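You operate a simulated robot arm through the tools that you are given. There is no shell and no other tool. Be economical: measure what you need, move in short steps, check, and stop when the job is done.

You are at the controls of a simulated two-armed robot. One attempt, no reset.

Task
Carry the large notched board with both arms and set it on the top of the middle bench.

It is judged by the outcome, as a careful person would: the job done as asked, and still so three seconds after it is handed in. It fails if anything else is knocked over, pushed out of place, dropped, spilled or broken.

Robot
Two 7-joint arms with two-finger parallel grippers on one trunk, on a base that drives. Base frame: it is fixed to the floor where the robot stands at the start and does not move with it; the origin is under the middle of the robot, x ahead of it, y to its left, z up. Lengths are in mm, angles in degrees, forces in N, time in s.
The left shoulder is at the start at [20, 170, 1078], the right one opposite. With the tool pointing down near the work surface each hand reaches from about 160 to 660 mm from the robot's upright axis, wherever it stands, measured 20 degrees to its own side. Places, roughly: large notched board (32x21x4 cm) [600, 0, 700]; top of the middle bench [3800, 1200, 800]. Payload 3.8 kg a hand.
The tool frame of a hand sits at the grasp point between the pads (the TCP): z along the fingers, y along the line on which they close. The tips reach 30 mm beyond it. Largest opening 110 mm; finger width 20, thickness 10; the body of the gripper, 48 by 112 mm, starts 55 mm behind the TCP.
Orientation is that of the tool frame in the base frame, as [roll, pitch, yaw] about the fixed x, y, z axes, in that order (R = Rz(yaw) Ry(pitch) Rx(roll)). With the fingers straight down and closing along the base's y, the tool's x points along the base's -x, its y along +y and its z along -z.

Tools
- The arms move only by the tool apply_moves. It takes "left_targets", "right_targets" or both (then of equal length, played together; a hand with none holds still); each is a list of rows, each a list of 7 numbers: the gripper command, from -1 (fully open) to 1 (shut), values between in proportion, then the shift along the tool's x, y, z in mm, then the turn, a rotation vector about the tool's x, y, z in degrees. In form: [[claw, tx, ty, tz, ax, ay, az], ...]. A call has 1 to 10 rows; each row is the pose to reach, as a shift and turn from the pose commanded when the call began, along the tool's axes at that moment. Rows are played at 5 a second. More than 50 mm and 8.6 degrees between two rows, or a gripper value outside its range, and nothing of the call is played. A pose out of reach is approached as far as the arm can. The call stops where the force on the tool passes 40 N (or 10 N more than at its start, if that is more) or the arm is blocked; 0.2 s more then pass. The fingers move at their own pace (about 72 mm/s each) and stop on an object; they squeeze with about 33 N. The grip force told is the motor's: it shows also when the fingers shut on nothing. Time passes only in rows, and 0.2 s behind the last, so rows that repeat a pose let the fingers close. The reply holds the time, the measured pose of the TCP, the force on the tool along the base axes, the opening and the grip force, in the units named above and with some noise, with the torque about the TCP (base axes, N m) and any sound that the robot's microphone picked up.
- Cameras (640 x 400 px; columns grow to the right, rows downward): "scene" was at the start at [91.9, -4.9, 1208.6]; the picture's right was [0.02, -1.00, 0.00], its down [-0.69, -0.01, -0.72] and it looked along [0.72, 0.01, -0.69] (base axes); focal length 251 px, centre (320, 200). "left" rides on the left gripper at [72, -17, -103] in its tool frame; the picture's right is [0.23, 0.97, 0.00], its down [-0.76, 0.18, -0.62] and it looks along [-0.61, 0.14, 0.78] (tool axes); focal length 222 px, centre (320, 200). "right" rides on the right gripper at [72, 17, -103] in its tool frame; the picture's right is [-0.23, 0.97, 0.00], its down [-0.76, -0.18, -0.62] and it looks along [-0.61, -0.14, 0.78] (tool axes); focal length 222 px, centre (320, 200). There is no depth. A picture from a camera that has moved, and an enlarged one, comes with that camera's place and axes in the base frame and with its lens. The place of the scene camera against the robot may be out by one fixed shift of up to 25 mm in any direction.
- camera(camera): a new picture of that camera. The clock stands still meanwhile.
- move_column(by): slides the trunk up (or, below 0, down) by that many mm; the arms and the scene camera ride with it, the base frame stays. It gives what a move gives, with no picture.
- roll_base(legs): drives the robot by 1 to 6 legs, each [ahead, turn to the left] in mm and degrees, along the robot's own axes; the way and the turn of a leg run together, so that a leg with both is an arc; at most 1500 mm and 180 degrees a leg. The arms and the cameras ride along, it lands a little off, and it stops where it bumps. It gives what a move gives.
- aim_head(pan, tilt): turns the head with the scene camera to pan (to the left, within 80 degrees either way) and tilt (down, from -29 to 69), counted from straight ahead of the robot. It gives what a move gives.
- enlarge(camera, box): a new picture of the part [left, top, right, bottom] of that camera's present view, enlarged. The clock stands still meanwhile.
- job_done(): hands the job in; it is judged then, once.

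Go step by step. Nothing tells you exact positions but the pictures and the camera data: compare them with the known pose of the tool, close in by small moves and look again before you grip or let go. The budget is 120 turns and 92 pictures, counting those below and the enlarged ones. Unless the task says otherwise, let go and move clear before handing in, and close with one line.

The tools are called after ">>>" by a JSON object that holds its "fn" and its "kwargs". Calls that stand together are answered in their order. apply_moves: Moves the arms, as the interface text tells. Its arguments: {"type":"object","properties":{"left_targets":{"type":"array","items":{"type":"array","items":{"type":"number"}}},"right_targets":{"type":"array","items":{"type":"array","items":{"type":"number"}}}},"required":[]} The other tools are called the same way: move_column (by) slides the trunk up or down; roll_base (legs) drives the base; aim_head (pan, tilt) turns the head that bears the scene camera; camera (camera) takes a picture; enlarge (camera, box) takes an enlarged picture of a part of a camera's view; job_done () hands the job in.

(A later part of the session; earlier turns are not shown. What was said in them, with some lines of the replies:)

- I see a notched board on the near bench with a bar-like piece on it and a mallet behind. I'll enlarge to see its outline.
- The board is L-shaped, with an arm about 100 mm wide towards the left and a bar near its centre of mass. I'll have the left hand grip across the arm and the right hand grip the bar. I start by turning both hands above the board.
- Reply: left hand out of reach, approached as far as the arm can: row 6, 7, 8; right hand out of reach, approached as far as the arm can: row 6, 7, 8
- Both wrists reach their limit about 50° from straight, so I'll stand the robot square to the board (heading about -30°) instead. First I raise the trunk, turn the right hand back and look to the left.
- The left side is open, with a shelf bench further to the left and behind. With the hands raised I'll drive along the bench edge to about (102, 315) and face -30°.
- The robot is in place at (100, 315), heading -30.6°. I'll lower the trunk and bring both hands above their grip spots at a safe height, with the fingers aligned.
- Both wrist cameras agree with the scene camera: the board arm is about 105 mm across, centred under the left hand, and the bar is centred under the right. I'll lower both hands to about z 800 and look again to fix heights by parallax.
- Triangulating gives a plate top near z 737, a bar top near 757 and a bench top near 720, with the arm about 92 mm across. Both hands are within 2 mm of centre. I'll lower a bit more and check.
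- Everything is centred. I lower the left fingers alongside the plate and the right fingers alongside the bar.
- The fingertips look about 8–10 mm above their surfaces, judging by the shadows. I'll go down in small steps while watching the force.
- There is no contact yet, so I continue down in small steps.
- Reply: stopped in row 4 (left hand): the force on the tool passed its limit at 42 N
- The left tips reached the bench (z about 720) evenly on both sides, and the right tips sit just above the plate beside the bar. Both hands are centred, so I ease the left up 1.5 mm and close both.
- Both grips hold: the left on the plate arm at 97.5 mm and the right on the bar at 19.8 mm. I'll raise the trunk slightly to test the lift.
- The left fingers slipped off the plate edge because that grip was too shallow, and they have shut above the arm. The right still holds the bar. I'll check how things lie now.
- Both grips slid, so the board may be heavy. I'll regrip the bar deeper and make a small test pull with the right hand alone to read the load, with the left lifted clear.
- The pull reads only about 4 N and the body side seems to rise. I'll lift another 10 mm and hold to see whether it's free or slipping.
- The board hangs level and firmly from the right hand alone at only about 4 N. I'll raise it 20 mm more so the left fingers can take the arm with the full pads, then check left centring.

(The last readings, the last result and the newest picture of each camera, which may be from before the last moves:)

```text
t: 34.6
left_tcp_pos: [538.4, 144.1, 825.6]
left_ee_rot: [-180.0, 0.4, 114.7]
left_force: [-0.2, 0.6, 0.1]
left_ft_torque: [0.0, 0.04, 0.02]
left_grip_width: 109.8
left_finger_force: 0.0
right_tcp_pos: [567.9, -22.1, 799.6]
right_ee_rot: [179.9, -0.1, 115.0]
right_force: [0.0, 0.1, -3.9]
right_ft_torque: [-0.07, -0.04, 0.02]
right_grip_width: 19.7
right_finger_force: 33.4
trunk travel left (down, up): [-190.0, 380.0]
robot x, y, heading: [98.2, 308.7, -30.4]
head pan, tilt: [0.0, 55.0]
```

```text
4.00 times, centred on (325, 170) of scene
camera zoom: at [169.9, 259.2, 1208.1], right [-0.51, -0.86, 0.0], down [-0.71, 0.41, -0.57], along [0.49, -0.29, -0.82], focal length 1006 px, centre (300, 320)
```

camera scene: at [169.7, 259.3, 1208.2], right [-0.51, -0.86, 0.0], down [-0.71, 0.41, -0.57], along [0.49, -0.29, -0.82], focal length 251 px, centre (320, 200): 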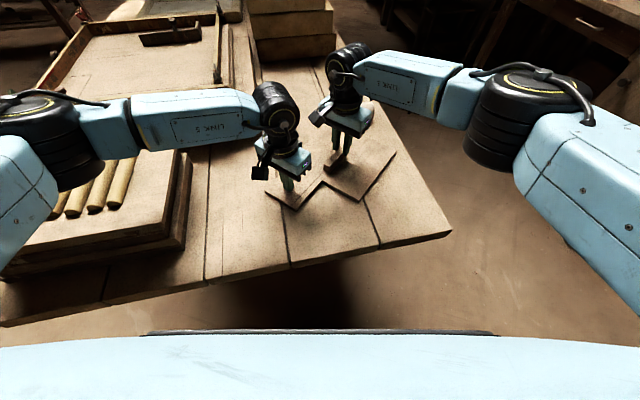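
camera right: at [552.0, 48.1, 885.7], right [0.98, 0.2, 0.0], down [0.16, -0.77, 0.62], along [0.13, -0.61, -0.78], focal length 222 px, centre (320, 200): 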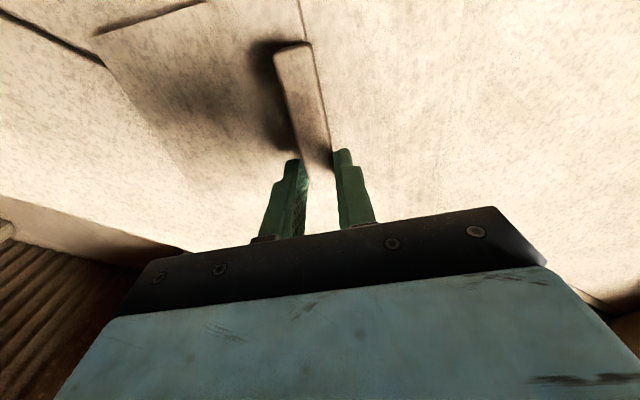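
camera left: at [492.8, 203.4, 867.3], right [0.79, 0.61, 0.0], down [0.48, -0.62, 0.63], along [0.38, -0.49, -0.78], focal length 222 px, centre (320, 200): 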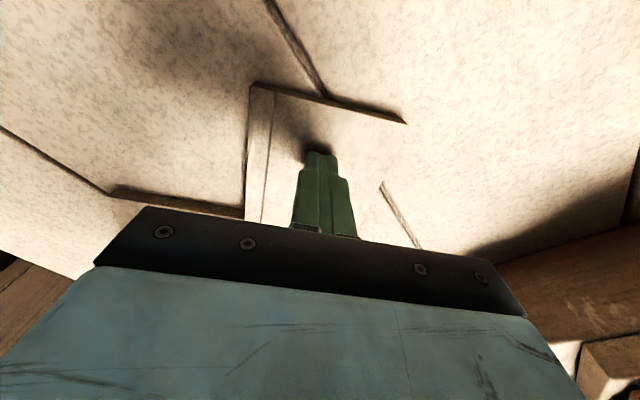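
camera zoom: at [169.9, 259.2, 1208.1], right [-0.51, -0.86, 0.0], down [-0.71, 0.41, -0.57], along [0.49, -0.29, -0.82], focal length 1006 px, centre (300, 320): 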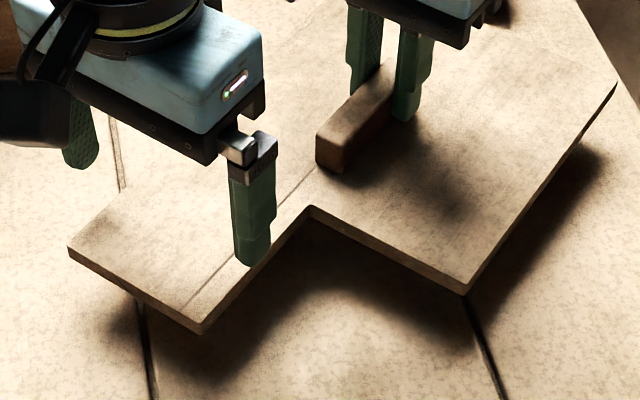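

I shift the left hand about 2 mm towards centre and lower until its tips are just above the plate, then check the clearance.

>>> {"fn": "apply_moves", "kwargs": {"left_targets": [[-1, 0, -2, 10, 0, 0, -0.5], [-1, 0, -2, 22, 0, 0, -1]]}}

>>> {"fn": "enlarge", "kwargs": {"camera": "left", "box": [100, 50, 500, 290]}}

```text
t: 35.2
left_tcp_pos: [537.0, 141.4, 802.7]
left_ee_rot: [180.0, 0.2, 115.4]
left_force: [1.3, 0.3, 0.4]
left_ft_torque: [-0.03, -0.03, 0.04]
left_grip_width: 110.1
left_finger_force: 0.0
right_tcp_pos: [567.0, -22.9, 799.8]
right_ee_rot: [179.7, -0.1, 114.9]
right_force: [0.5, 1.1, -5.1]
right_ft_torque: [-0.1, 0.0, -0.07]
right_grip_width: 19.9
right_finger_force: 32.9
trunk travel left (down, up): [-190.0, 380.0]
robot x, y, heading: [102.5, 315.8, -30.3]
head pan, tilt: [0.0, 55.0]
```

```text
1.60 times, centred on (300, 170) of left
camera zoom: at [489.9, 201.9, 904.6], right [0.78, 0.62, 0.0], down [0.49, -0.61, 0.63], along [0.39, -0.49, -0.78], focal length 355 px, centre (352, 248)
```

zoom: 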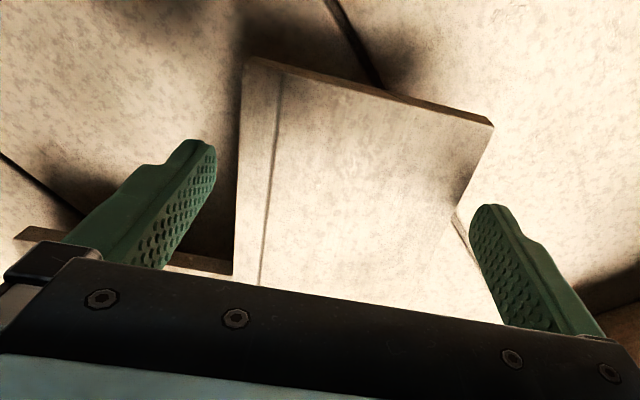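

The clearance is equal on both sides, so I lower the left fingers past the plate and close.

>>> {"fn": "apply_moves", "kwargs": {"left_targets": [[-1, 0, 0, 8, 0, 0, 0], [-1, 0, 0, 16, 0, 0, 0], [-1, 0, 0, 24, 0, 0, 0], [-1, 0, 0, 32, 0, 0, 0], [-1, 0, 0, 40, 0, 0, 0]]}}

>>> {"fn": "enlarge", "kwargs": {"camera": "scene", "box": [250, 120, 400, 220]}}

>>> {"fn": "enlarge", "kwargs": {"camera": "left", "box": [100, 50, 500, 290]}}

```text
t: 36.4
left_tcp_pos: [537.6, 140.7, 763.4]
left_ee_rot: [-180.0, 0.3, 115.6]
left_force: [-0.4, -0.1, -0.8]
left_ft_torque: [-0.01, -0.02, 0.0]
left_grip_width: 110.1
left_finger_force: 0.2
right_tcp_pos: [566.8, -24.4, 800.9]
right_ee_rot: [179.8, -0.1, 115.1]
right_force: [-0.6, 0.2, -3.8]
right_ft_torque: [-0.09, -0.03, 0.02]
right_grip_width: 20.0
right_finger_force: 32.5
trunk travel left (down, up): [-190.0, 380.0]
robot x, y, heading: [103.9, 314.6, -30.5]
head pan, tilt: [0.0, 55.0]
```

```text
4.00 times, centred on (325, 170) of scene
camera zoom: at [169.9, 259.1, 1208.1], right [-0.51, -0.86, 0.0], down [-0.71, 0.41, -0.57], along [0.49, -0.29, -0.82], focal length 1006 px, centre (300, 320)
```

zoom: 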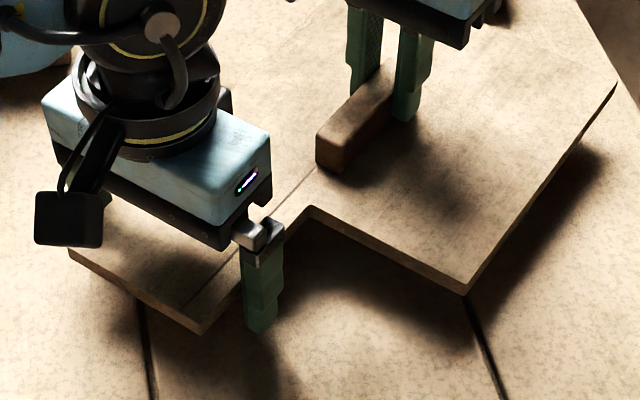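

```text
1.60 times, centred on (300, 170) of left
camera zoom: at [490.1, 201.1, 865.1], right [0.78, 0.62, 0.0], down [0.49, -0.61, 0.63], along [0.39, -0.49, -0.78], focal length 355 px, centre (352, 248)
```

zoom: 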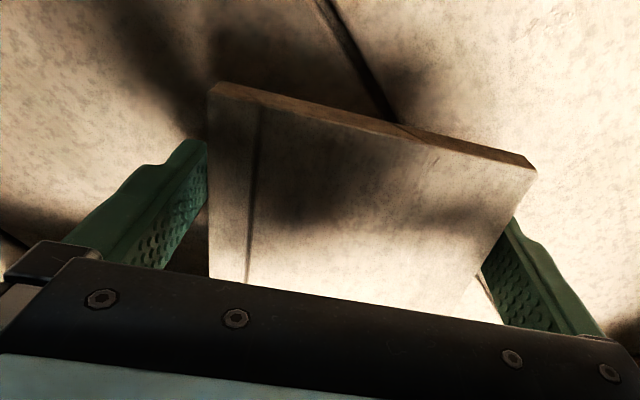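

The fingers straddle the plate properly, so I close the left hand.

>>> {"fn": "apply_moves", "kwargs": {"left_targets": [[-0.7, 0, 0, 0, 0, 0, 0], [0, 0, 0, 0, 0, 0, 0], [1, 0, 0, 0, 0, 0, 0], [1, 0, 0, 0, 0, 0, 0], [1, 0, 0, 0, 0, 0, 0]]}}

>>> {"fn": "move_column", "kwargs": {"by": 60}}

>>> {"fn": "enlarge", "kwargs": {"camera": "scene", "box": [250, 100, 400, 200]}}

```text
t: 37.6
left_tcp_pos: [537.0, 140.8, 762.6]
left_ee_rot: [-180.0, 0.2, 115.6]
left_force: [0.0, -1.2, -0.2]
left_ft_torque: [0.15, -0.11, 0.05]
left_grip_width: 97.8
left_finger_force: 32.8
right_tcp_pos: [567.1, -21.5, 801.1]
right_ee_rot: [179.8, -0.2, 115.1]
right_force: [-0.8, 0.7, -2.2]
right_ft_torque: [0.08, 0.13, 0.11]
right_grip_width: 19.7
right_finger_force: 32.3
trunk travel left (down, up): [-190.0, 380.0]
robot x, y, heading: [96.5, 311.5, -30.2]
head pan, tilt: [0.0, 55.0]
```

```text
t: 38.6
left_tcp_pos: [535.3, 140.9, 821.5]
left_ee_rot: [179.9, 0.2, 115.5]
left_force: [0.8, 0.3, -2.6]
left_ft_torque: [0.2, 0.0, 0.07]
left_grip_width: 97.6
left_finger_force: 32.4
right_tcp_pos: [566.2, -22.9, 860.9]
right_ee_rot: [179.8, -0.2, 115.2]
right_force: [-0.6, -0.3, -1.2]
right_ft_torque: [0.15, 0.13, 0.1]
right_grip_width: 19.8
right_finger_force: 32.8
trunk travel left (down, up): [-250.0, 320.0]
robot x, y, heading: [99.5, 312.6, -30.5]
head pan, tilt: [0.0, 55.0]
```

```text
4.00 times, centred on (325, 150) of scene
camera zoom: at [170.1, 259.0, 1268.0], right [-0.51, -0.86, 0.0], down [-0.71, 0.41, -0.57], along [0.49, -0.29, -0.82], focal length 1006 px, centre (300, 400)
```

zoom: 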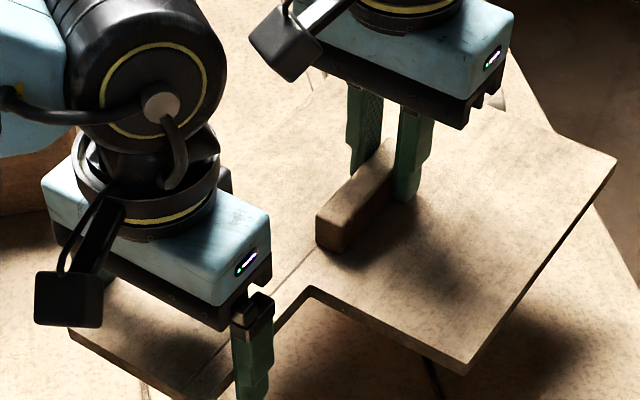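

Both hands hold the board. I raise it well above the stacks and look left and ahead to plan the drive.

>>> {"fn": "move_column", "kwargs": {"by": 220}}

>>> {"fn": "aim_head", "kwargs": {"pan": 50, "tilt": 15}}

>>> {"fn": "camera", "kwargs": {"camera": "scene"}}

>>> {"fn": "aim_head", "kwargs": {"pan": 80, "tilt": 40}}

>>> {"fn": "camera", "kwargs": {"camera": "scene"}}

```text
t: 41.0
left_tcp_pos: [535.9, 140.1, 1042.2]
left_ee_rot: [-180.0, 0.2, 115.7]
left_force: [0.1, 0.1, -3.5]
left_ft_torque: [0.27, -0.05, -0.12]
left_grip_width: 98.0
left_finger_force: 32.7
right_tcp_pos: [567.0, -22.9, 1079.7]
right_ee_rot: [179.8, 0.0, 115.1]
right_force: [-0.4, -0.6, -1.3]
right_ft_torque: [0.12, 0.09, 0.11]
right_grip_width: 19.7
right_finger_force: 32.6
trunk travel left (down, up): [-470.0, 100.0]
robot x, y, heading: [99.1, 310.6, -30.6]
head pan, tilt: [0.0, 55.0]
```

```text
t: 42.1
left_tcp_pos: [536.5, 141.4, 1042.6]
left_ee_rot: [-180.0, 0.2, 115.6]
left_force: [-0.8, -0.2, -2.0]
left_ft_torque: [0.23, -0.08, -0.22]
left_grip_width: 97.6
left_finger_force: 33.7
right_tcp_pos: [566.7, -22.8, 1080.5]
right_ee_rot: [179.8, -0.2, 115.2]
right_force: [-0.3, -1.1, -2.1]
right_ft_torque: [0.13, 0.1, 0.12]
right_grip_width: 19.9
right_finger_force: 33.5
trunk travel left (down, up): [-470.0, 100.0]
robot x, y, heading: [106.0, 310.7, -30.3]
head pan, tilt: [50.0, 15.0]
```

```text
51 pictures are left
camera scene: at [195.8, 326.9, 1548.3], right [0.33, -0.94, 0.0], down [-0.24, -0.09, -0.97], along [0.91, 0.32, -0.26], focal length 251 px, centre (320, 200)
```

scene: 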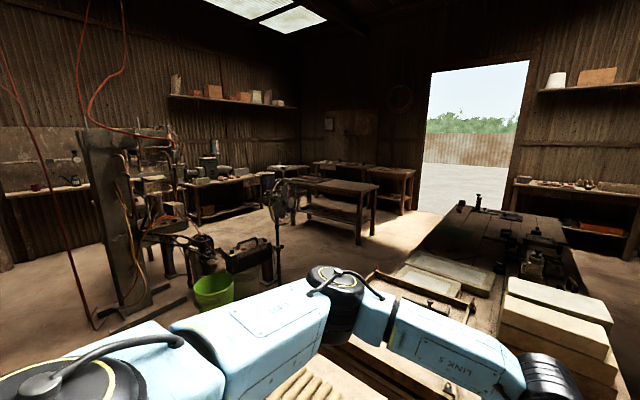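

```text
t: 43.1
left_tcp_pos: [537.4, 140.7, 1042.9]
left_ee_rot: [179.9, 0.2, 115.7]
left_force: [-1.2, 0.7, -3.1]
left_ft_torque: [0.24, -0.07, -0.28]
left_grip_width: 97.6
left_finger_force: 32.8
right_tcp_pos: [566.8, -22.3, 1080.6]
right_ee_rot: [179.8, -0.2, 115.0]
right_force: [2.0, -1.1, -2.3]
right_ft_torque: [0.05, 0.05, 0.1]
right_grip_width: 19.6
right_finger_force: 32.9
trunk travel left (down, up): [-470.0, 100.0]
robot x, y, heading: [98.1, 314.4, -30.2]
head pan, tilt: [80.0, 40.0]
```

```text
50 pictures are left
camera scene: at [163.0, 360.3, 1508.9], right [0.76, -0.65, 0.0], down [-0.42, -0.49, -0.77], along [0.5, 0.58, -0.64], focal length 251 px, centre (320, 200)
```

scene: 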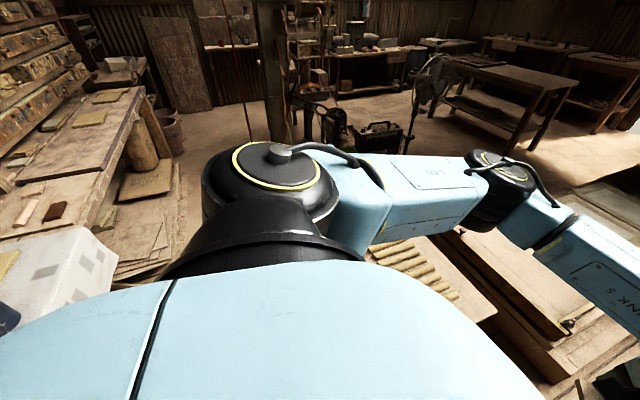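

The middle bench is ahead-left, clear on top as far as I can see, with a pedestal fan left of the way. I'll drive along the bench end and around its corner to about (418, 1259), then face the middle bench.

>>> {"fn": "roll_base", "kwargs": {"legs": [[0, 101.5], [1000, 0], [0, -78]]}}

>>> {"fn": "aim_head", "kwargs": {"pan": 0, "tilt": 15}}

>>> {"fn": "camera", "kwargs": {"camera": "scene"}}

```text
t: 56.1
left_tcp_pos: [865.8, 1328.1, 1042.4]
left_ee_rot: [-179.9, 0.3, 140.8]
left_force: [-3.0, -0.5, -1.4]
left_ft_torque: [0.18, 0.09, -0.52]
left_grip_width: 97.6
left_finger_force: 32.8
right_tcp_pos: [963.2, 1191.4, 1081.0]
right_ee_rot: [179.8, -0.1, 140.3]
right_force: [2.8, 0.8, -3.6]
right_ft_torque: [-0.12, -0.19, 0.1]
right_grip_width: 19.5
right_finger_force: 32.6
trunk travel left (down, up): [-470.0, 100.0]
robot x, y, heading: [393.5, 1294.4, -5.1]
head pan, tilt: [80.0, 40.0]
```

```text
t: 57.6
left_tcp_pos: [865.5, 1327.9, 1041.4]
left_ee_rot: [179.9, 0.2, 140.9]
left_force: [-0.6, -0.5, -3.0]
left_ft_torque: [0.21, 0.04, -0.18]
left_grip_width: 97.8
left_finger_force: 33.0
right_tcp_pos: [962.0, 1192.0, 1079.6]
right_ee_rot: [179.8, -0.1, 140.3]
right_force: [1.0, 1.0, -2.4]
right_ft_torque: [-0.05, 0.05, 0.14]
right_grip_width: 19.7
right_finger_force: 33.1
trunk travel left (down, up): [-470.0, 100.0]
robot x, y, heading: [395.0, 1299.0, -5.2]
head pan, tilt: [0.0, 15.0]
```

```text
49 pictures are left
camera scene: at [500.6, 1280.4, 1548.3], right [-0.09, -1.0, 0.0], down [-0.26, 0.02, -0.97], along [0.96, -0.09, -0.26], focal length 251 px, centre (320, 200)
```

scene: 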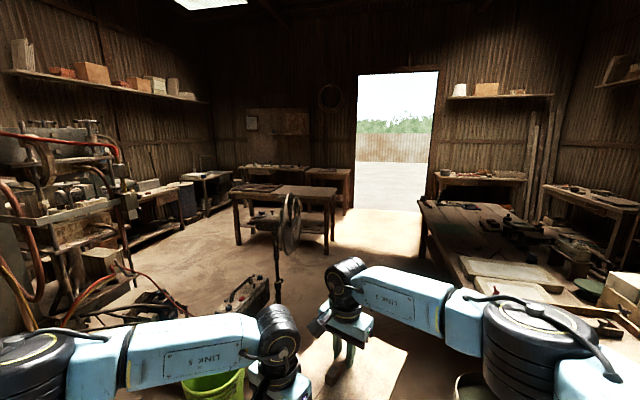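

The way is clear between the fan (about 2540, 1480) and the long bench edge. I'll drive to about (2440, 815) and look again.

>>> {"fn": "roll_base", "kwargs": {"legs": [[0, -8.1], [1500, 0], [600, 0], [0, 15]]}}

>>> {"fn": "aim_head", "kwargs": {"pan": 10, "tilt": 20}}

>>> {"fn": "camera", "kwargs": {"camera": "scene"}}

```text
t: 69.6
left_tcp_pos: [2923.6, 922.4, 1042.5]
left_ee_rot: [-180.0, 0.3, 148.2]
left_force: [-1.7, -1.0, -1.1]
left_ft_torque: [0.04, -0.2, -0.51]
left_grip_width: 97.7
left_finger_force: 33.0
right_tcp_pos: [3036.6, 800.8, 1079.9]
right_ee_rot: [179.7, -0.1, 147.9]
right_force: [3.1, 1.1, -2.6]
right_ft_torque: [0.02, 0.17, 0.08]
right_grip_width: 19.9
right_finger_force: 33.3
trunk travel left (down, up): [-470.0, 100.0]
robot x, y, heading: [2463.2, 833.1, 2.2]
head pan, tilt: [0.0, 15.0]
```

```text
t: 70.4
left_tcp_pos: [2923.5, 922.2, 1042.0]
left_ee_rot: [179.9, 0.2, 148.3]
left_force: [-0.2, -0.5, -1.8]
left_ft_torque: [0.09, -0.07, -0.17]
left_grip_width: 97.6
left_finger_force: 32.9
right_tcp_pos: [3036.9, 800.7, 1079.3]
right_ee_rot: [179.8, -0.2, 147.9]
right_force: [0.2, -0.3, -2.0]
right_ft_torque: [0.07, 0.16, 0.09]
right_grip_width: 19.8
right_finger_force: 33.1
trunk travel left (down, up): [-470.0, 100.0]
robot x, y, heading: [2462.5, 834.7, 2.3]
head pan, tilt: [10.0, 20.0]
```

```text
48 pictures are left
camera scene: at [2564.2, 845.2, 1540.2], right [0.21, -0.98, 0.0], down [-0.33, -0.07, -0.94], along [0.92, 0.2, -0.34], focal length 251 px, centre (320, 200)
```

scene: 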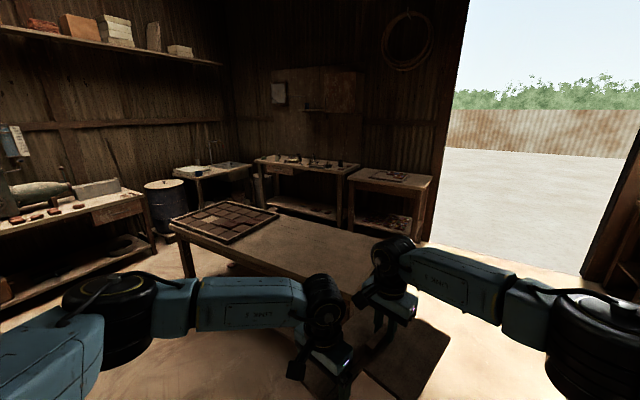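

The middle bench has a grid tray on its left part and a free right part. I plan to set the board down around (3770, 1120), standing at about (3217, 1160) with heading 0. First I'll check the fan on the left.

>>> {"fn": "aim_head", "kwargs": {"pan": 75, "tilt": 30}}

>>> {"fn": "camera", "kwargs": {"camera": "scene"}}

```text
t: 71.7
left_tcp_pos: [2923.4, 922.4, 1042.2]
left_ee_rot: [180.0, 0.1, 148.2]
left_force: [-1.0, 0.3, -1.6]
left_ft_torque: [0.15, 0.14, -0.18]
left_grip_width: 97.8
left_finger_force: 32.5
right_tcp_pos: [3036.5, 801.2, 1080.4]
right_ee_rot: [179.8, -0.1, 147.7]
right_force: [0.3, 1.2, -2.3]
right_ft_torque: [-0.01, -0.05, 0.1]
right_grip_width: 19.6
right_finger_force: 32.8
trunk travel left (down, up): [-470.0, 100.0]
robot x, y, heading: [2465.6, 830.2, 2.4]
head pan, tilt: [75.0, 30.0]
```

```text
47 pictures are left
camera scene: at [2493.1, 913.7, 1524.2], right [0.98, -0.22, 0.0], down [-0.11, -0.49, -0.87], along [0.19, 0.84, -0.5], focal length 251 px, centre (320, 200)
```

scene: 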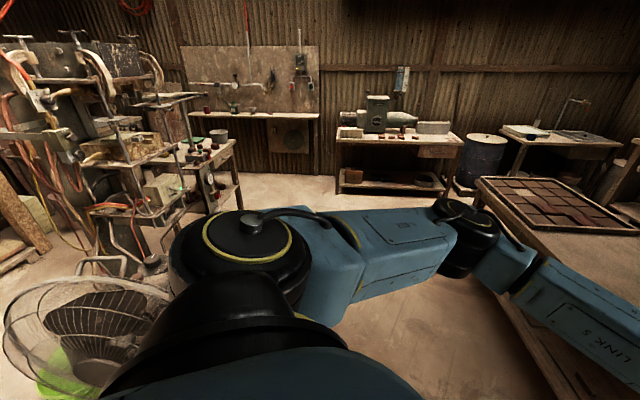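

The fan is now behind-left, at about (2050, 1350). I'll go forward first to keep the elbow clear, then to the standing place.

>>> {"fn": "roll_base", "kwargs": {"legs": [[350, 0], [0, 35.3], [508, 0], [0, -37.7]]}}

>>> {"fn": "aim_head", "kwargs": {"pan": 0, "tilt": 50}}

>>> {"fn": "camera", "kwargs": {"camera": "scene"}}

>>> {"fn": "camera", "kwargs": {"camera": "left"}}

>>> {"fn": "camera", "kwargs": {"camera": "right"}}

```text
t: 80.0
left_tcp_pos: [3677.5, 1234.0, 1043.0]
left_ee_rot: [-179.9, 0.3, 146.2]
left_force: [-2.9, -1.2, 0.0]
left_ft_torque: [0.04, -0.01, -0.41]
left_grip_width: 97.8
left_finger_force: 33.2
right_tcp_pos: [3785.8, 1108.7, 1080.8]
right_ee_rot: [179.7, -0.1, 145.7]
right_force: [2.2, 0.6, -4.0]
right_ft_torque: [-0.02, -0.07, 0.05]
right_grip_width: 19.5
right_finger_force: 32.9
trunk travel left (down, up): [-470.0, 100.0]
robot x, y, heading: [3214.0, 1157.4, 0.2]
head pan, tilt: [75.0, 30.0]
```

```text
t: 81.5
left_tcp_pos: [3675.5, 1235.7, 1043.3]
left_ee_rot: [180.0, 0.2, 146.2]
left_force: [-0.1, -0.1, -1.1]
left_ft_torque: [0.19, 0.09, -0.21]
left_grip_width: 97.8
left_finger_force: 33.3
right_tcp_pos: [3786.3, 1109.7, 1080.5]
right_ee_rot: [179.8, -0.1, 145.8]
right_force: [0.7, 0.1, -2.4]
right_ft_torque: [0.02, 0.06, 0.08]
right_grip_width: 19.6
right_finger_force: 32.5
trunk travel left (down, up): [-470.0, 100.0]
robot x, y, heading: [3216.1, 1157.9, 0.2]
head pan, tilt: [0.0, 50.0]
```

```text
46 pictures are left
camera scene: at [3300.4, 1153.3, 1494.6], right [0.01, -1.0, 0.0], down [-0.77, 0.0, -0.64], along [0.64, 0.0, -0.77], focal length 251 px, centre (320, 200)
```

scene: 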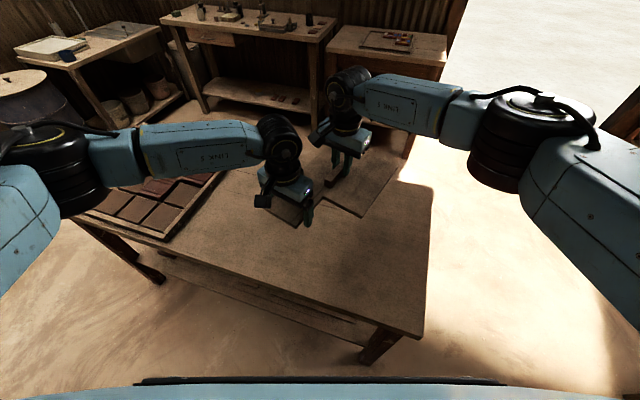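

```text
45 pictures are left
camera left: at [3605.9, 1262.2, 1145.1], right [0.35, 0.94, 0.0], down [0.73, -0.27, 0.63], along [0.59, -0.22, -0.78], focal length 222 px, centre (320, 200)
```

left: 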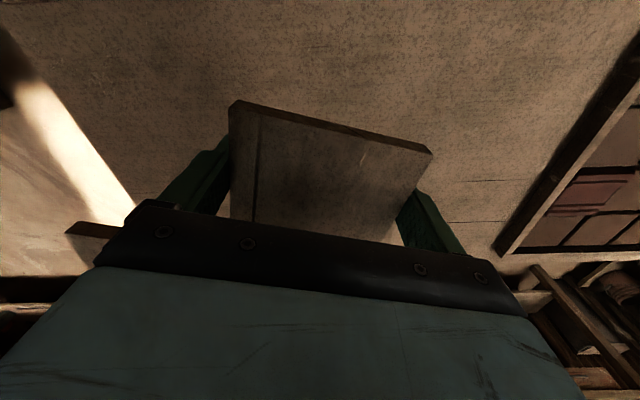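

```text
44 pictures are left
camera right: at [3735.7, 1162.1, 1184.4], right [0.74, 0.68, 0.0], down [0.53, -0.58, 0.62], along [0.42, -0.45, -0.78], focal length 222 px, centre (320, 200)
```

right: 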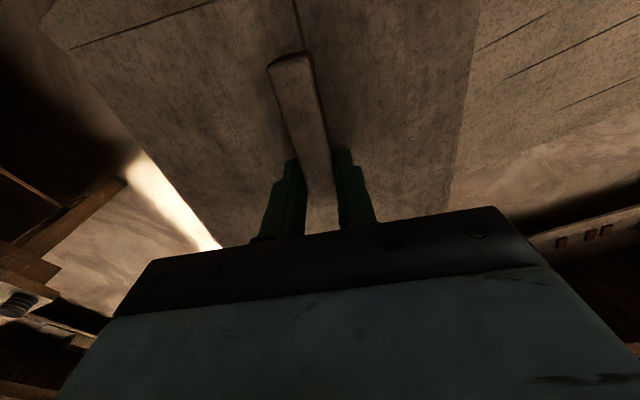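

The board sits above the free part of the bench with margins of 65 mm or more on every side. The left tips reach about 22 mm below the plate, so I'll lower most of the way, free the left hand, and finish with the right. First I go down 150 mm.

>>> {"fn": "move_column", "kwargs": {"by": -150}}

>>> {"fn": "camera", "kwargs": {"camera": "scene"}}

>>> {"fn": "camera", "kwargs": {"camera": "left"}}

```text
t: 83.3
left_tcp_pos: [3675.6, 1233.5, 893.5]
left_ee_rot: [179.9, 0.2, 146.2]
left_force: [-0.6, 0.1, -1.9]
left_ft_torque: [0.14, 0.07, -0.25]
left_grip_width: 97.9
left_finger_force: 32.9
right_tcp_pos: [3785.8, 1109.1, 931.6]
right_ee_rot: [179.8, -0.1, 145.8]
right_force: [-0.5, -0.2, -2.7]
right_ft_torque: [-0.01, 0.0, 0.12]
right_grip_width: 19.8
right_finger_force: 32.6
trunk travel left (down, up): [-320.0, 250.0]
robot x, y, heading: [3216.4, 1157.8, 0.4]
head pan, tilt: [0.0, 50.0]
```

```text
43 pictures are left
camera scene: at [3300.2, 1153.3, 1344.7], right [0.01, -1.0, 0.0], down [-0.77, 0.0, -0.64], along [0.64, 0.0, -0.77], focal length 251 px, centre (320, 200)
```

scene: 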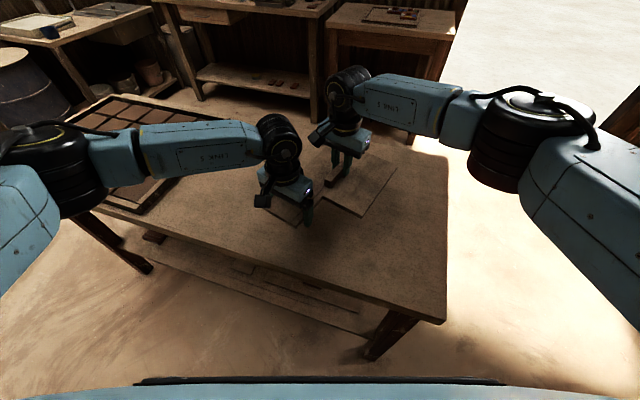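

```text
42 pictures are left
camera left: at [3605.8, 1262.2, 995.3], right [0.35, 0.94, 0.0], down [0.73, -0.27, 0.63], along [0.59, -0.22, -0.78], focal length 222 px, centre (320, 200)
```

left: 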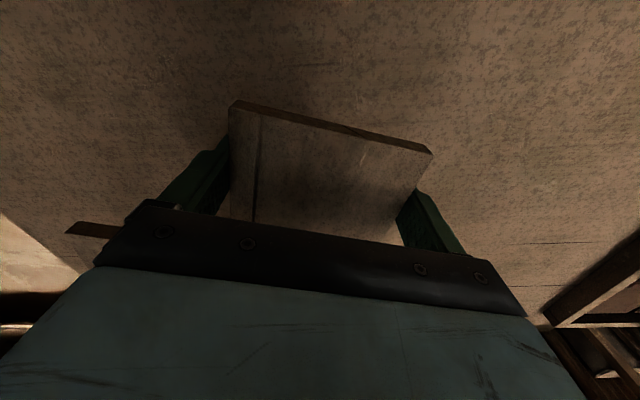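

The table top works out near z 800–815, and the left tips are at about 863. I lower 35 mm more and look closely.

>>> {"fn": "move_column", "kwargs": {"by": -35}}

>>> {"fn": "enlarge", "kwargs": {"camera": "scene", "box": [240, 120, 440, 240]}}

>>> {"fn": "enlarge", "kwargs": {"camera": "left", "box": [100, 50, 500, 290]}}

```text
t: 84.0
left_tcp_pos: [3676.3, 1233.2, 857.1]
left_ee_rot: [-180.0, 0.3, 146.2]
left_force: [-0.3, -0.1, -0.2]
left_ft_torque: [0.09, -0.01, -0.26]
left_grip_width: 97.4
left_finger_force: 33.2
right_tcp_pos: [3785.0, 1109.2, 895.2]
right_ee_rot: [179.7, -0.2, 145.7]
right_force: [0.6, 0.0, -3.1]
right_ft_torque: [0.07, 0.06, 0.14]
right_grip_width: 19.6
right_finger_force: 33.0
trunk travel left (down, up): [-285.0, 285.0]
robot x, y, heading: [3213.1, 1158.7, 0.3]
head pan, tilt: [0.0, 50.0]
```

```text
3.20 times, centred on (340, 180) of scene
camera zoom: at [3300.1, 1153.3, 1309.7], right [0.01, -1.0, 0.0], down [-0.77, 0.0, -0.64], along [0.64, 0.0, -0.77], focal length 804 px, centre (256, 264)
```

zoom: 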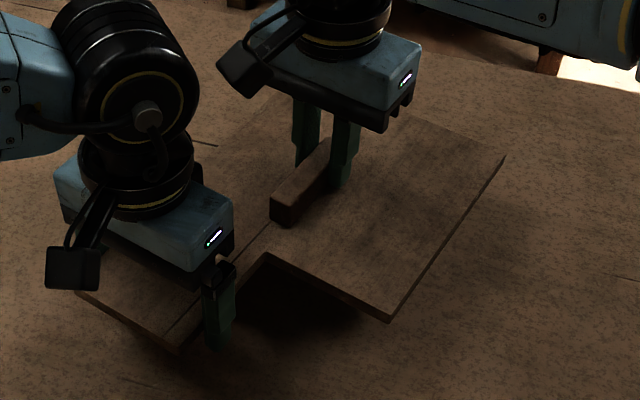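

```text
1.60 times, centred on (300, 170) of left
camera zoom: at [3605.7, 1262.2, 960.2], right [0.35, 0.94, 0.0], down [0.73, -0.27, 0.63], along [0.59, -0.22, -0.78], focal length 355 px, centre (352, 248)
```

zoom: 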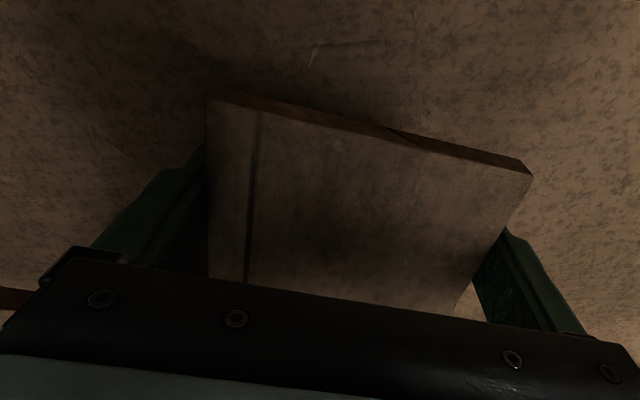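

I can't judge the gap by eye, so I lower both arms together in 3 mm steps while watching the force.

>>> {"fn": "apply_moves", "kwargs": {"left_targets": [[1, 0, 0, 3, 0, 0, 0], [1, 0, 0, 6, 0, 0, 0], [1, 0, 0, 9, 0, 0, 0], [1, 0, 0, 12, 0, 0, 0], [1, 0, 0, 15, 0, 0, 0]], "right_targets": [[1, 0, 0, 3, 0, 0, 0], [1, 0, 0, 6, 0, 0, 0], [1, 0, 0, 9, 0, 0, 0], [1, 0, 0, 12, 0, 0, 0], [1, 0, 0, 15, 0, 0, 0]]}}

>>> {"fn": "enlarge", "kwargs": {"camera": "scene", "box": [240, 120, 440, 240]}}

```text
t: 85.2
left_tcp_pos: [3675.6, 1234.6, 842.0]
left_ee_rot: [-180.0, 0.2, 146.2]
left_force: [0.0, -2.1, -2.5]
left_ft_torque: [0.12, -0.04, -0.44]
left_grip_width: 98.0
left_finger_force: 32.9
right_tcp_pos: [3785.7, 1109.7, 880.5]
right_ee_rot: [179.6, 0.0, 145.9]
right_force: [0.1, 1.8, -0.8]
right_ft_torque: [0.19, 0.24, 0.12]
right_grip_width: 19.7
right_finger_force: 33.1
trunk travel left (down, up): [-285.0, 285.0]
robot x, y, heading: [3212.8, 1158.8, 0.7]
head pan, tilt: [0.0, 50.0]
```

```text
3.20 times, centred on (340, 180) of scene
camera zoom: at [3300.3, 1153.3, 1309.6], right [0.01, -1.0, 0.0], down [-0.77, 0.0, -0.64], along [0.64, 0.0, -0.77], focal length 804 px, centre (256, 264)
```

zoom: 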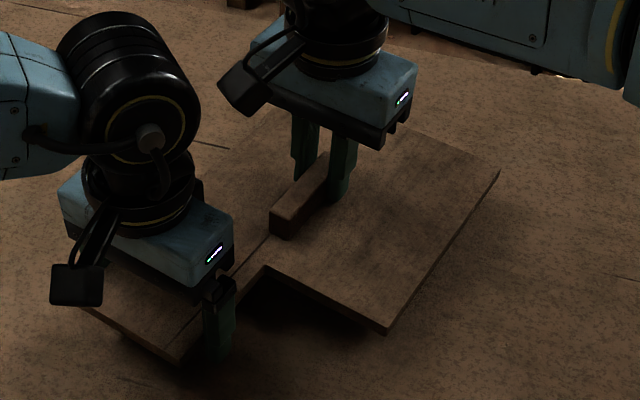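

There is no contact yet with the tips at about z 812, so I continue.

>>> {"fn": "apply_moves", "kwargs": {"left_targets": [[1, 0, 0, 2, 0, 0, 0], [1, 0, 0, 4, 0, 0, 0], [1, 0, 0, 6, 0, 0, 0], [1, 0, 0, 8, 0, 0, 0], [1, 0, 0, 10, 0, 0, 0]], "right_targets": [[1, 0, 0, 2, 0, 0, 0], [1, 0, 0, 4, 0, 0, 0], [1, 0, 0, 6, 0, 0, 0], [1, 0, 0, 8, 0, 0, 0], [1, 0, 0, 10, 0, 0, 0]]}}

>>> {"fn": "enlarge", "kwargs": {"camera": "scene", "box": [240, 120, 440, 240]}}

```text
t: 86.5
left_tcp_pos: [3676.9, 1235.3, 831.9]
left_ee_rot: [180.0, 0.2, 146.3]
left_force: [3.1, -1.4, -4.4]
left_ft_torque: [0.5, 0.62, 0.11]
left_grip_width: 98.0
left_finger_force: 32.6
right_tcp_pos: [3786.6, 1110.2, 870.1]
right_ee_rot: [179.8, -0.3, 145.8]
right_force: [-3.1, 2.3, 1.8]
right_ft_torque: [0.18, 0.06, 0.11]
right_grip_width: 19.6
right_finger_force: 33.6
trunk travel left (down, up): [-285.0, 285.0]
robot x, y, heading: [3212.8, 1160.4, 0.1]
head pan, tilt: [0.0, 50.0]
```

```text
3.20 times, centred on (340, 180) of scene
camera zoom: at [3300.3, 1153.3, 1309.6], right [0.01, -1.0, 0.0], down [-0.77, 0.0, -0.64], along [0.64, 0.0, -0.77], focal length 804 px, centre (256, 264)
```

zoom: 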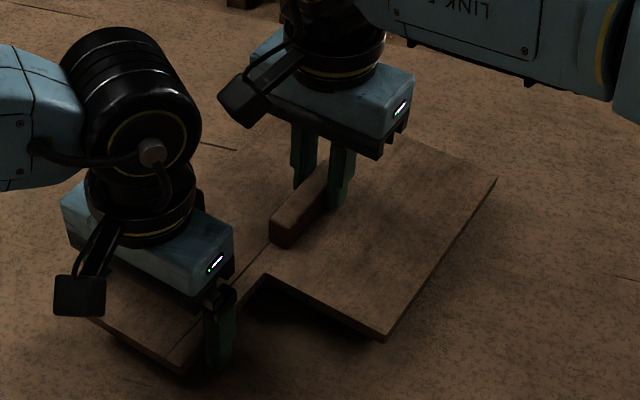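

The left tips should be within a few mm of the table and the board about 20 mm above it. I open the left hand and lift it straight clear while the right holds the board.

>>> {"fn": "apply_moves", "kwargs": {"left_targets": [[-1, 0, 0, 0, 0, 0, 0], [-1, 0, 0, 0, 0, 0, 0], [-1, 0, 0, -8, 0, 0, 0], [-1, 0, 0, -20, 0, 0, 0], [-1, 0, 0, -40, 0, 0, 0], [-1, 0, 0, -60, 0, 0, 0]]}}

>>> {"fn": "apply_moves", "kwargs": {"right_targets": [[1, 0, 0, 3, 0, 0, 0], [1, 0, 0, 6, 0, 0, 0], [1, 0, 0, 9, 0, 0, 0], [1, 0, 0, 12, 0, 0, 0], [1, 0, 0, 15, 0, 0, 0]]}}

>>> {"fn": "enlarge", "kwargs": {"camera": "scene", "box": [240, 120, 440, 240]}}

```text
t: 87.8
left_tcp_pos: [3676.3, 1234.1, 891.6]
left_ee_rot: [179.9, 0.2, 146.2]
left_force: [-0.7, -1.0, 0.6]
left_ft_torque: [0.0, -0.02, -0.01]
left_grip_width: 109.8
left_finger_force: 0.0
right_tcp_pos: [3785.8, 1109.4, 870.4]
right_ee_rot: [179.8, -0.1, 145.9]
right_force: [-1.1, 0.4, -4.0]
right_ft_torque: [-0.06, -0.08, -0.02]
right_grip_width: 19.7
right_finger_force: 32.7
trunk travel left (down, up): [-285.0, 285.0]
robot x, y, heading: [3214.5, 1160.2, 0.4]
head pan, tilt: [0.0, 50.0]
```

```text
t: 89.0
left_tcp_pos: [3677.0, 1233.7, 892.4]
left_ee_rot: [-179.9, 0.2, 146.2]
left_force: [0.3, 0.3, 0.0]
left_ft_torque: [-0.01, 0.0, -0.03]
left_grip_width: 110.1
left_finger_force: 0.1
right_tcp_pos: [3785.7, 1109.8, 855.1]
right_ee_rot: [179.7, -0.1, 145.8]
right_force: [0.7, 0.3, -3.4]
right_ft_torque: [-0.01, -0.08, -0.01]
right_grip_width: 19.6
right_finger_force: 32.7
trunk travel left (down, up): [-285.0, 285.0]
robot x, y, heading: [3212.2, 1159.7, 0.7]
head pan, tilt: [0.0, 50.0]
```

```text
3.20 times, centred on (340, 180) of scene
camera zoom: at [3300.3, 1153.3, 1309.6], right [0.01, -1.0, 0.0], down [-0.77, 0.0, -0.64], along [0.64, 0.0, -0.77], focal length 804 px, centre (256, 264)
```

zoom: 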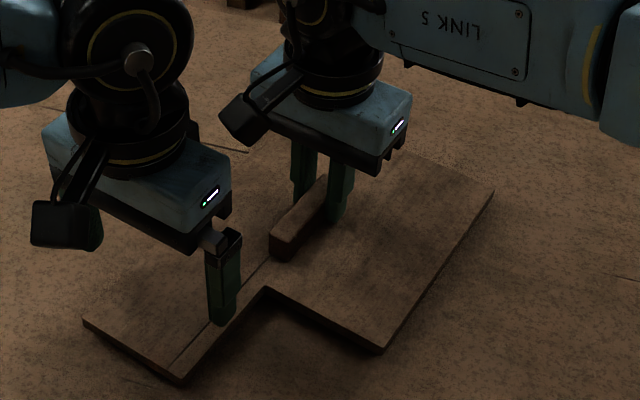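

Only about 10 mm seems left. I lower further in small steps until the load goes off the hand.

>>> {"fn": "apply_moves", "kwargs": {"right_targets": [[1, 0, 0, 2, 0, 0, 0], [1, 0, 0, 4, 0, 0, 0], [1, 0, 0, 6, 0, 0, 0], [1, 0, 0, 8, 0, 0, 0], [1, 0, 0, 9, 0, 0, 0], [1, 0, 0, 10, 0, 0, 0]]}}

>>> {"fn": "enlarge", "kwargs": {"camera": "scene", "box": [240, 120, 440, 240]}}

```text
t: 90.5
left_tcp_pos: [3677.4, 1235.5, 892.7]
left_ee_rot: [179.9, 0.2, 146.3]
left_force: [0.0, 0.9, 0.5]
left_ft_torque: [0.0, -0.01, -0.03]
left_grip_width: 110.1
left_finger_force: 0.1
right_tcp_pos: [3785.6, 1107.3, 844.6]
right_ee_rot: [179.8, -0.1, 145.8]
right_force: [-0.3, -0.5, -3.7]
right_ft_torque: [-0.06, -0.07, -0.03]
right_grip_width: 19.8
right_finger_force: 32.9
trunk travel left (down, up): [-285.0, 285.0]
robot x, y, heading: [3213.6, 1161.6, 0.4]
head pan, tilt: [0.0, 50.0]
```

```text
3.20 times, centred on (340, 180) of scene
camera zoom: at [3300.3, 1153.3, 1309.6], right [0.01, -1.0, 0.0], down [-0.77, 0.0, -0.64], along [0.64, 0.0, -0.77], focal length 804 px, centre (256, 264)
```

zoom: 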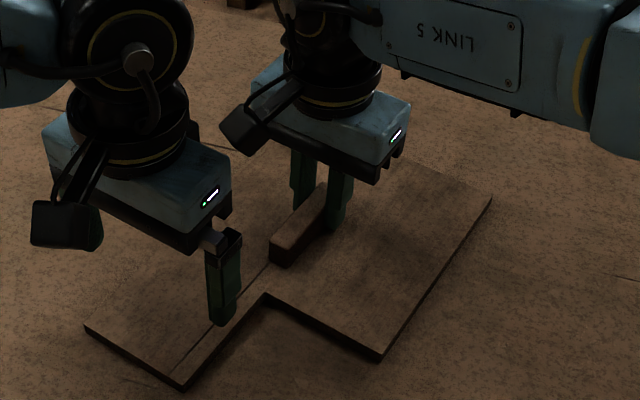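

Still hanging at about -3.7 N and very close, so I go on in 1 mm steps.

>>> {"fn": "apply_moves", "kwargs": {"right_targets": [[1, 0, 0, 1, 0, 0, 0], [1, 0, 0, 2, 0, 0, 0], [1, 0, 0, 3, 0, 0, 0], [1, 0, 0, 4, 0, 0, 0], [1, 0, 0, 5, 0, 0, 0]]}}

```text
t: 91.7
left_tcp_pos: [3675.8, 1234.6, 892.7]
left_ee_rot: [179.9, 0.3, 146.1]
left_force: [0.7, 0.0, 0.3]
left_ft_torque: [-0.01, -0.02, -0.02]
left_grip_width: 110.1
left_finger_force: 0.1
right_tcp_pos: [3785.6, 1109.4, 842.7]
right_ee_rot: [179.5, 0.2, 145.8]
right_force: [-0.1, -1.8, 25.6]
right_ft_torque: [-0.74, 0.4, -0.05]
right_grip_width: 20.0
right_finger_force: 33.0
trunk travel left (down, up): [-285.0, 285.0]
robot x, y, heading: [3213.3, 1162.1, -0.1]
head pan, tilt: [0.0, 50.0]
```

The board has landed, with the hand now pushing down 25 N. I relieve that push, open the right hand and lift both clear.

>>> {"fn": "apply_moves", "kwargs": {"right_targets": [[1, 0, 0, -1.5, 0, 0, 0], [1, 0, 0, -2.5, 0, 0, 0], [0.5, 0, 0, -2.5, 0, 0, 0], [0.2, 0, 0, -2.5, 0, 0, 0], [0, 0, 0, -2.5, 0, 0, 0], [0, 0, 0, -20, 0, 0, 0], [0, 0, 0, -50, 0, 0, 0], [0, 0, 0, -90, 0, 0, 0]]}}

>>> {"fn": "move_column", "kwargs": {"by": 120}}

>>> {"fn": "camera", "kwargs": {"camera": "scene"}}

>>> {"fn": "camera", "kwargs": {"camera": "left"}}

```text
t: 93.5
left_tcp_pos: [3677.0, 1235.2, 893.4]
left_ee_rot: [179.9, 0.3, 146.2]
left_force: [-0.5, 0.3, -1.1]
left_ft_torque: [0.0, -0.02, -0.02]
left_grip_width: 109.9
left_finger_force: 0.0
right_tcp_pos: [3783.1, 1107.1, 929.4]
right_ee_rot: [179.9, -0.2, 145.7]
right_force: [-0.1, -0.7, 0.3]
right_ft_torque: [-0.01, 0.01, -0.02]
right_grip_width: 54.9
right_finger_force: 0.1
trunk travel left (down, up): [-285.0, 285.0]
robot x, y, heading: [3213.7, 1166.0, 0.4]
head pan, tilt: [0.0, 50.0]
```

```text
t: 95.0
left_tcp_pos: [3676.0, 1234.8, 1011.8]
left_ee_rot: [-179.9, 0.3, 146.2]
left_force: [0.4, 0.2, 0.8]
left_ft_torque: [0.01, 0.01, 0.0]
left_grip_width: 109.9
left_finger_force: 0.1
right_tcp_pos: [3783.8, 1107.5, 1050.3]
right_ee_rot: [179.7, -0.2, 145.9]
right_force: [-0.7, -0.9, -0.8]
right_ft_torque: [-0.04, -0.01, 0.01]
right_grip_width: 55.1
right_finger_force: 0.1
trunk travel left (down, up): [-405.0, 165.0]
robot x, y, heading: [3218.0, 1156.0, 0.3]
head pan, tilt: [0.0, 50.0]
```

```text
35 pictures are left
camera scene: at [3300.1, 1153.3, 1429.5], right [0.01, -1.0, 0.0], down [-0.77, 0.0, -0.64], along [0.64, 0.0, -0.77], focal length 251 px, centre (320, 200)
```

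scene: 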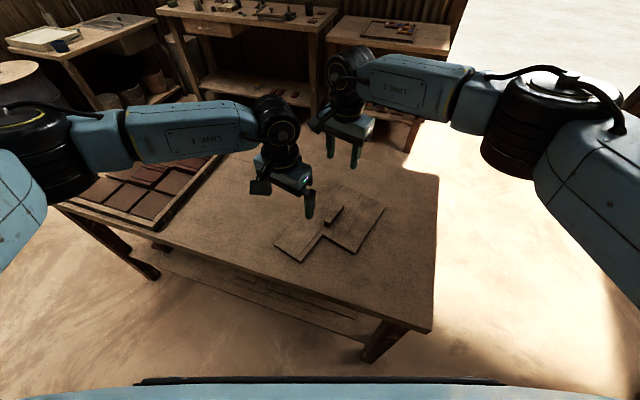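

```text
34 pictures are left
camera left: at [3606.8, 1262.9, 1114.5], right [0.35, 0.94, 0.0], down [0.73, -0.27, 0.63], along [0.59, -0.22, -0.78], focal length 222 px, centre (320, 200)
```

left: 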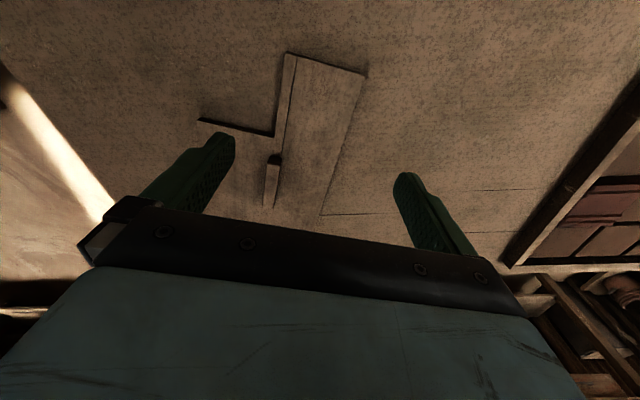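

The board lies flat on the middle bench, well inside its edges and clear of the tray. Both hands are clear, so I hand in.

>>> {"fn": "job_done", "kwargs": {}}

```text
The job is handed in.
```

The notched board was carried with both arms and now lies flat on top of the middle bench. The left hand let go about 20 mm above the top, so the right hand alone did the final set-down.
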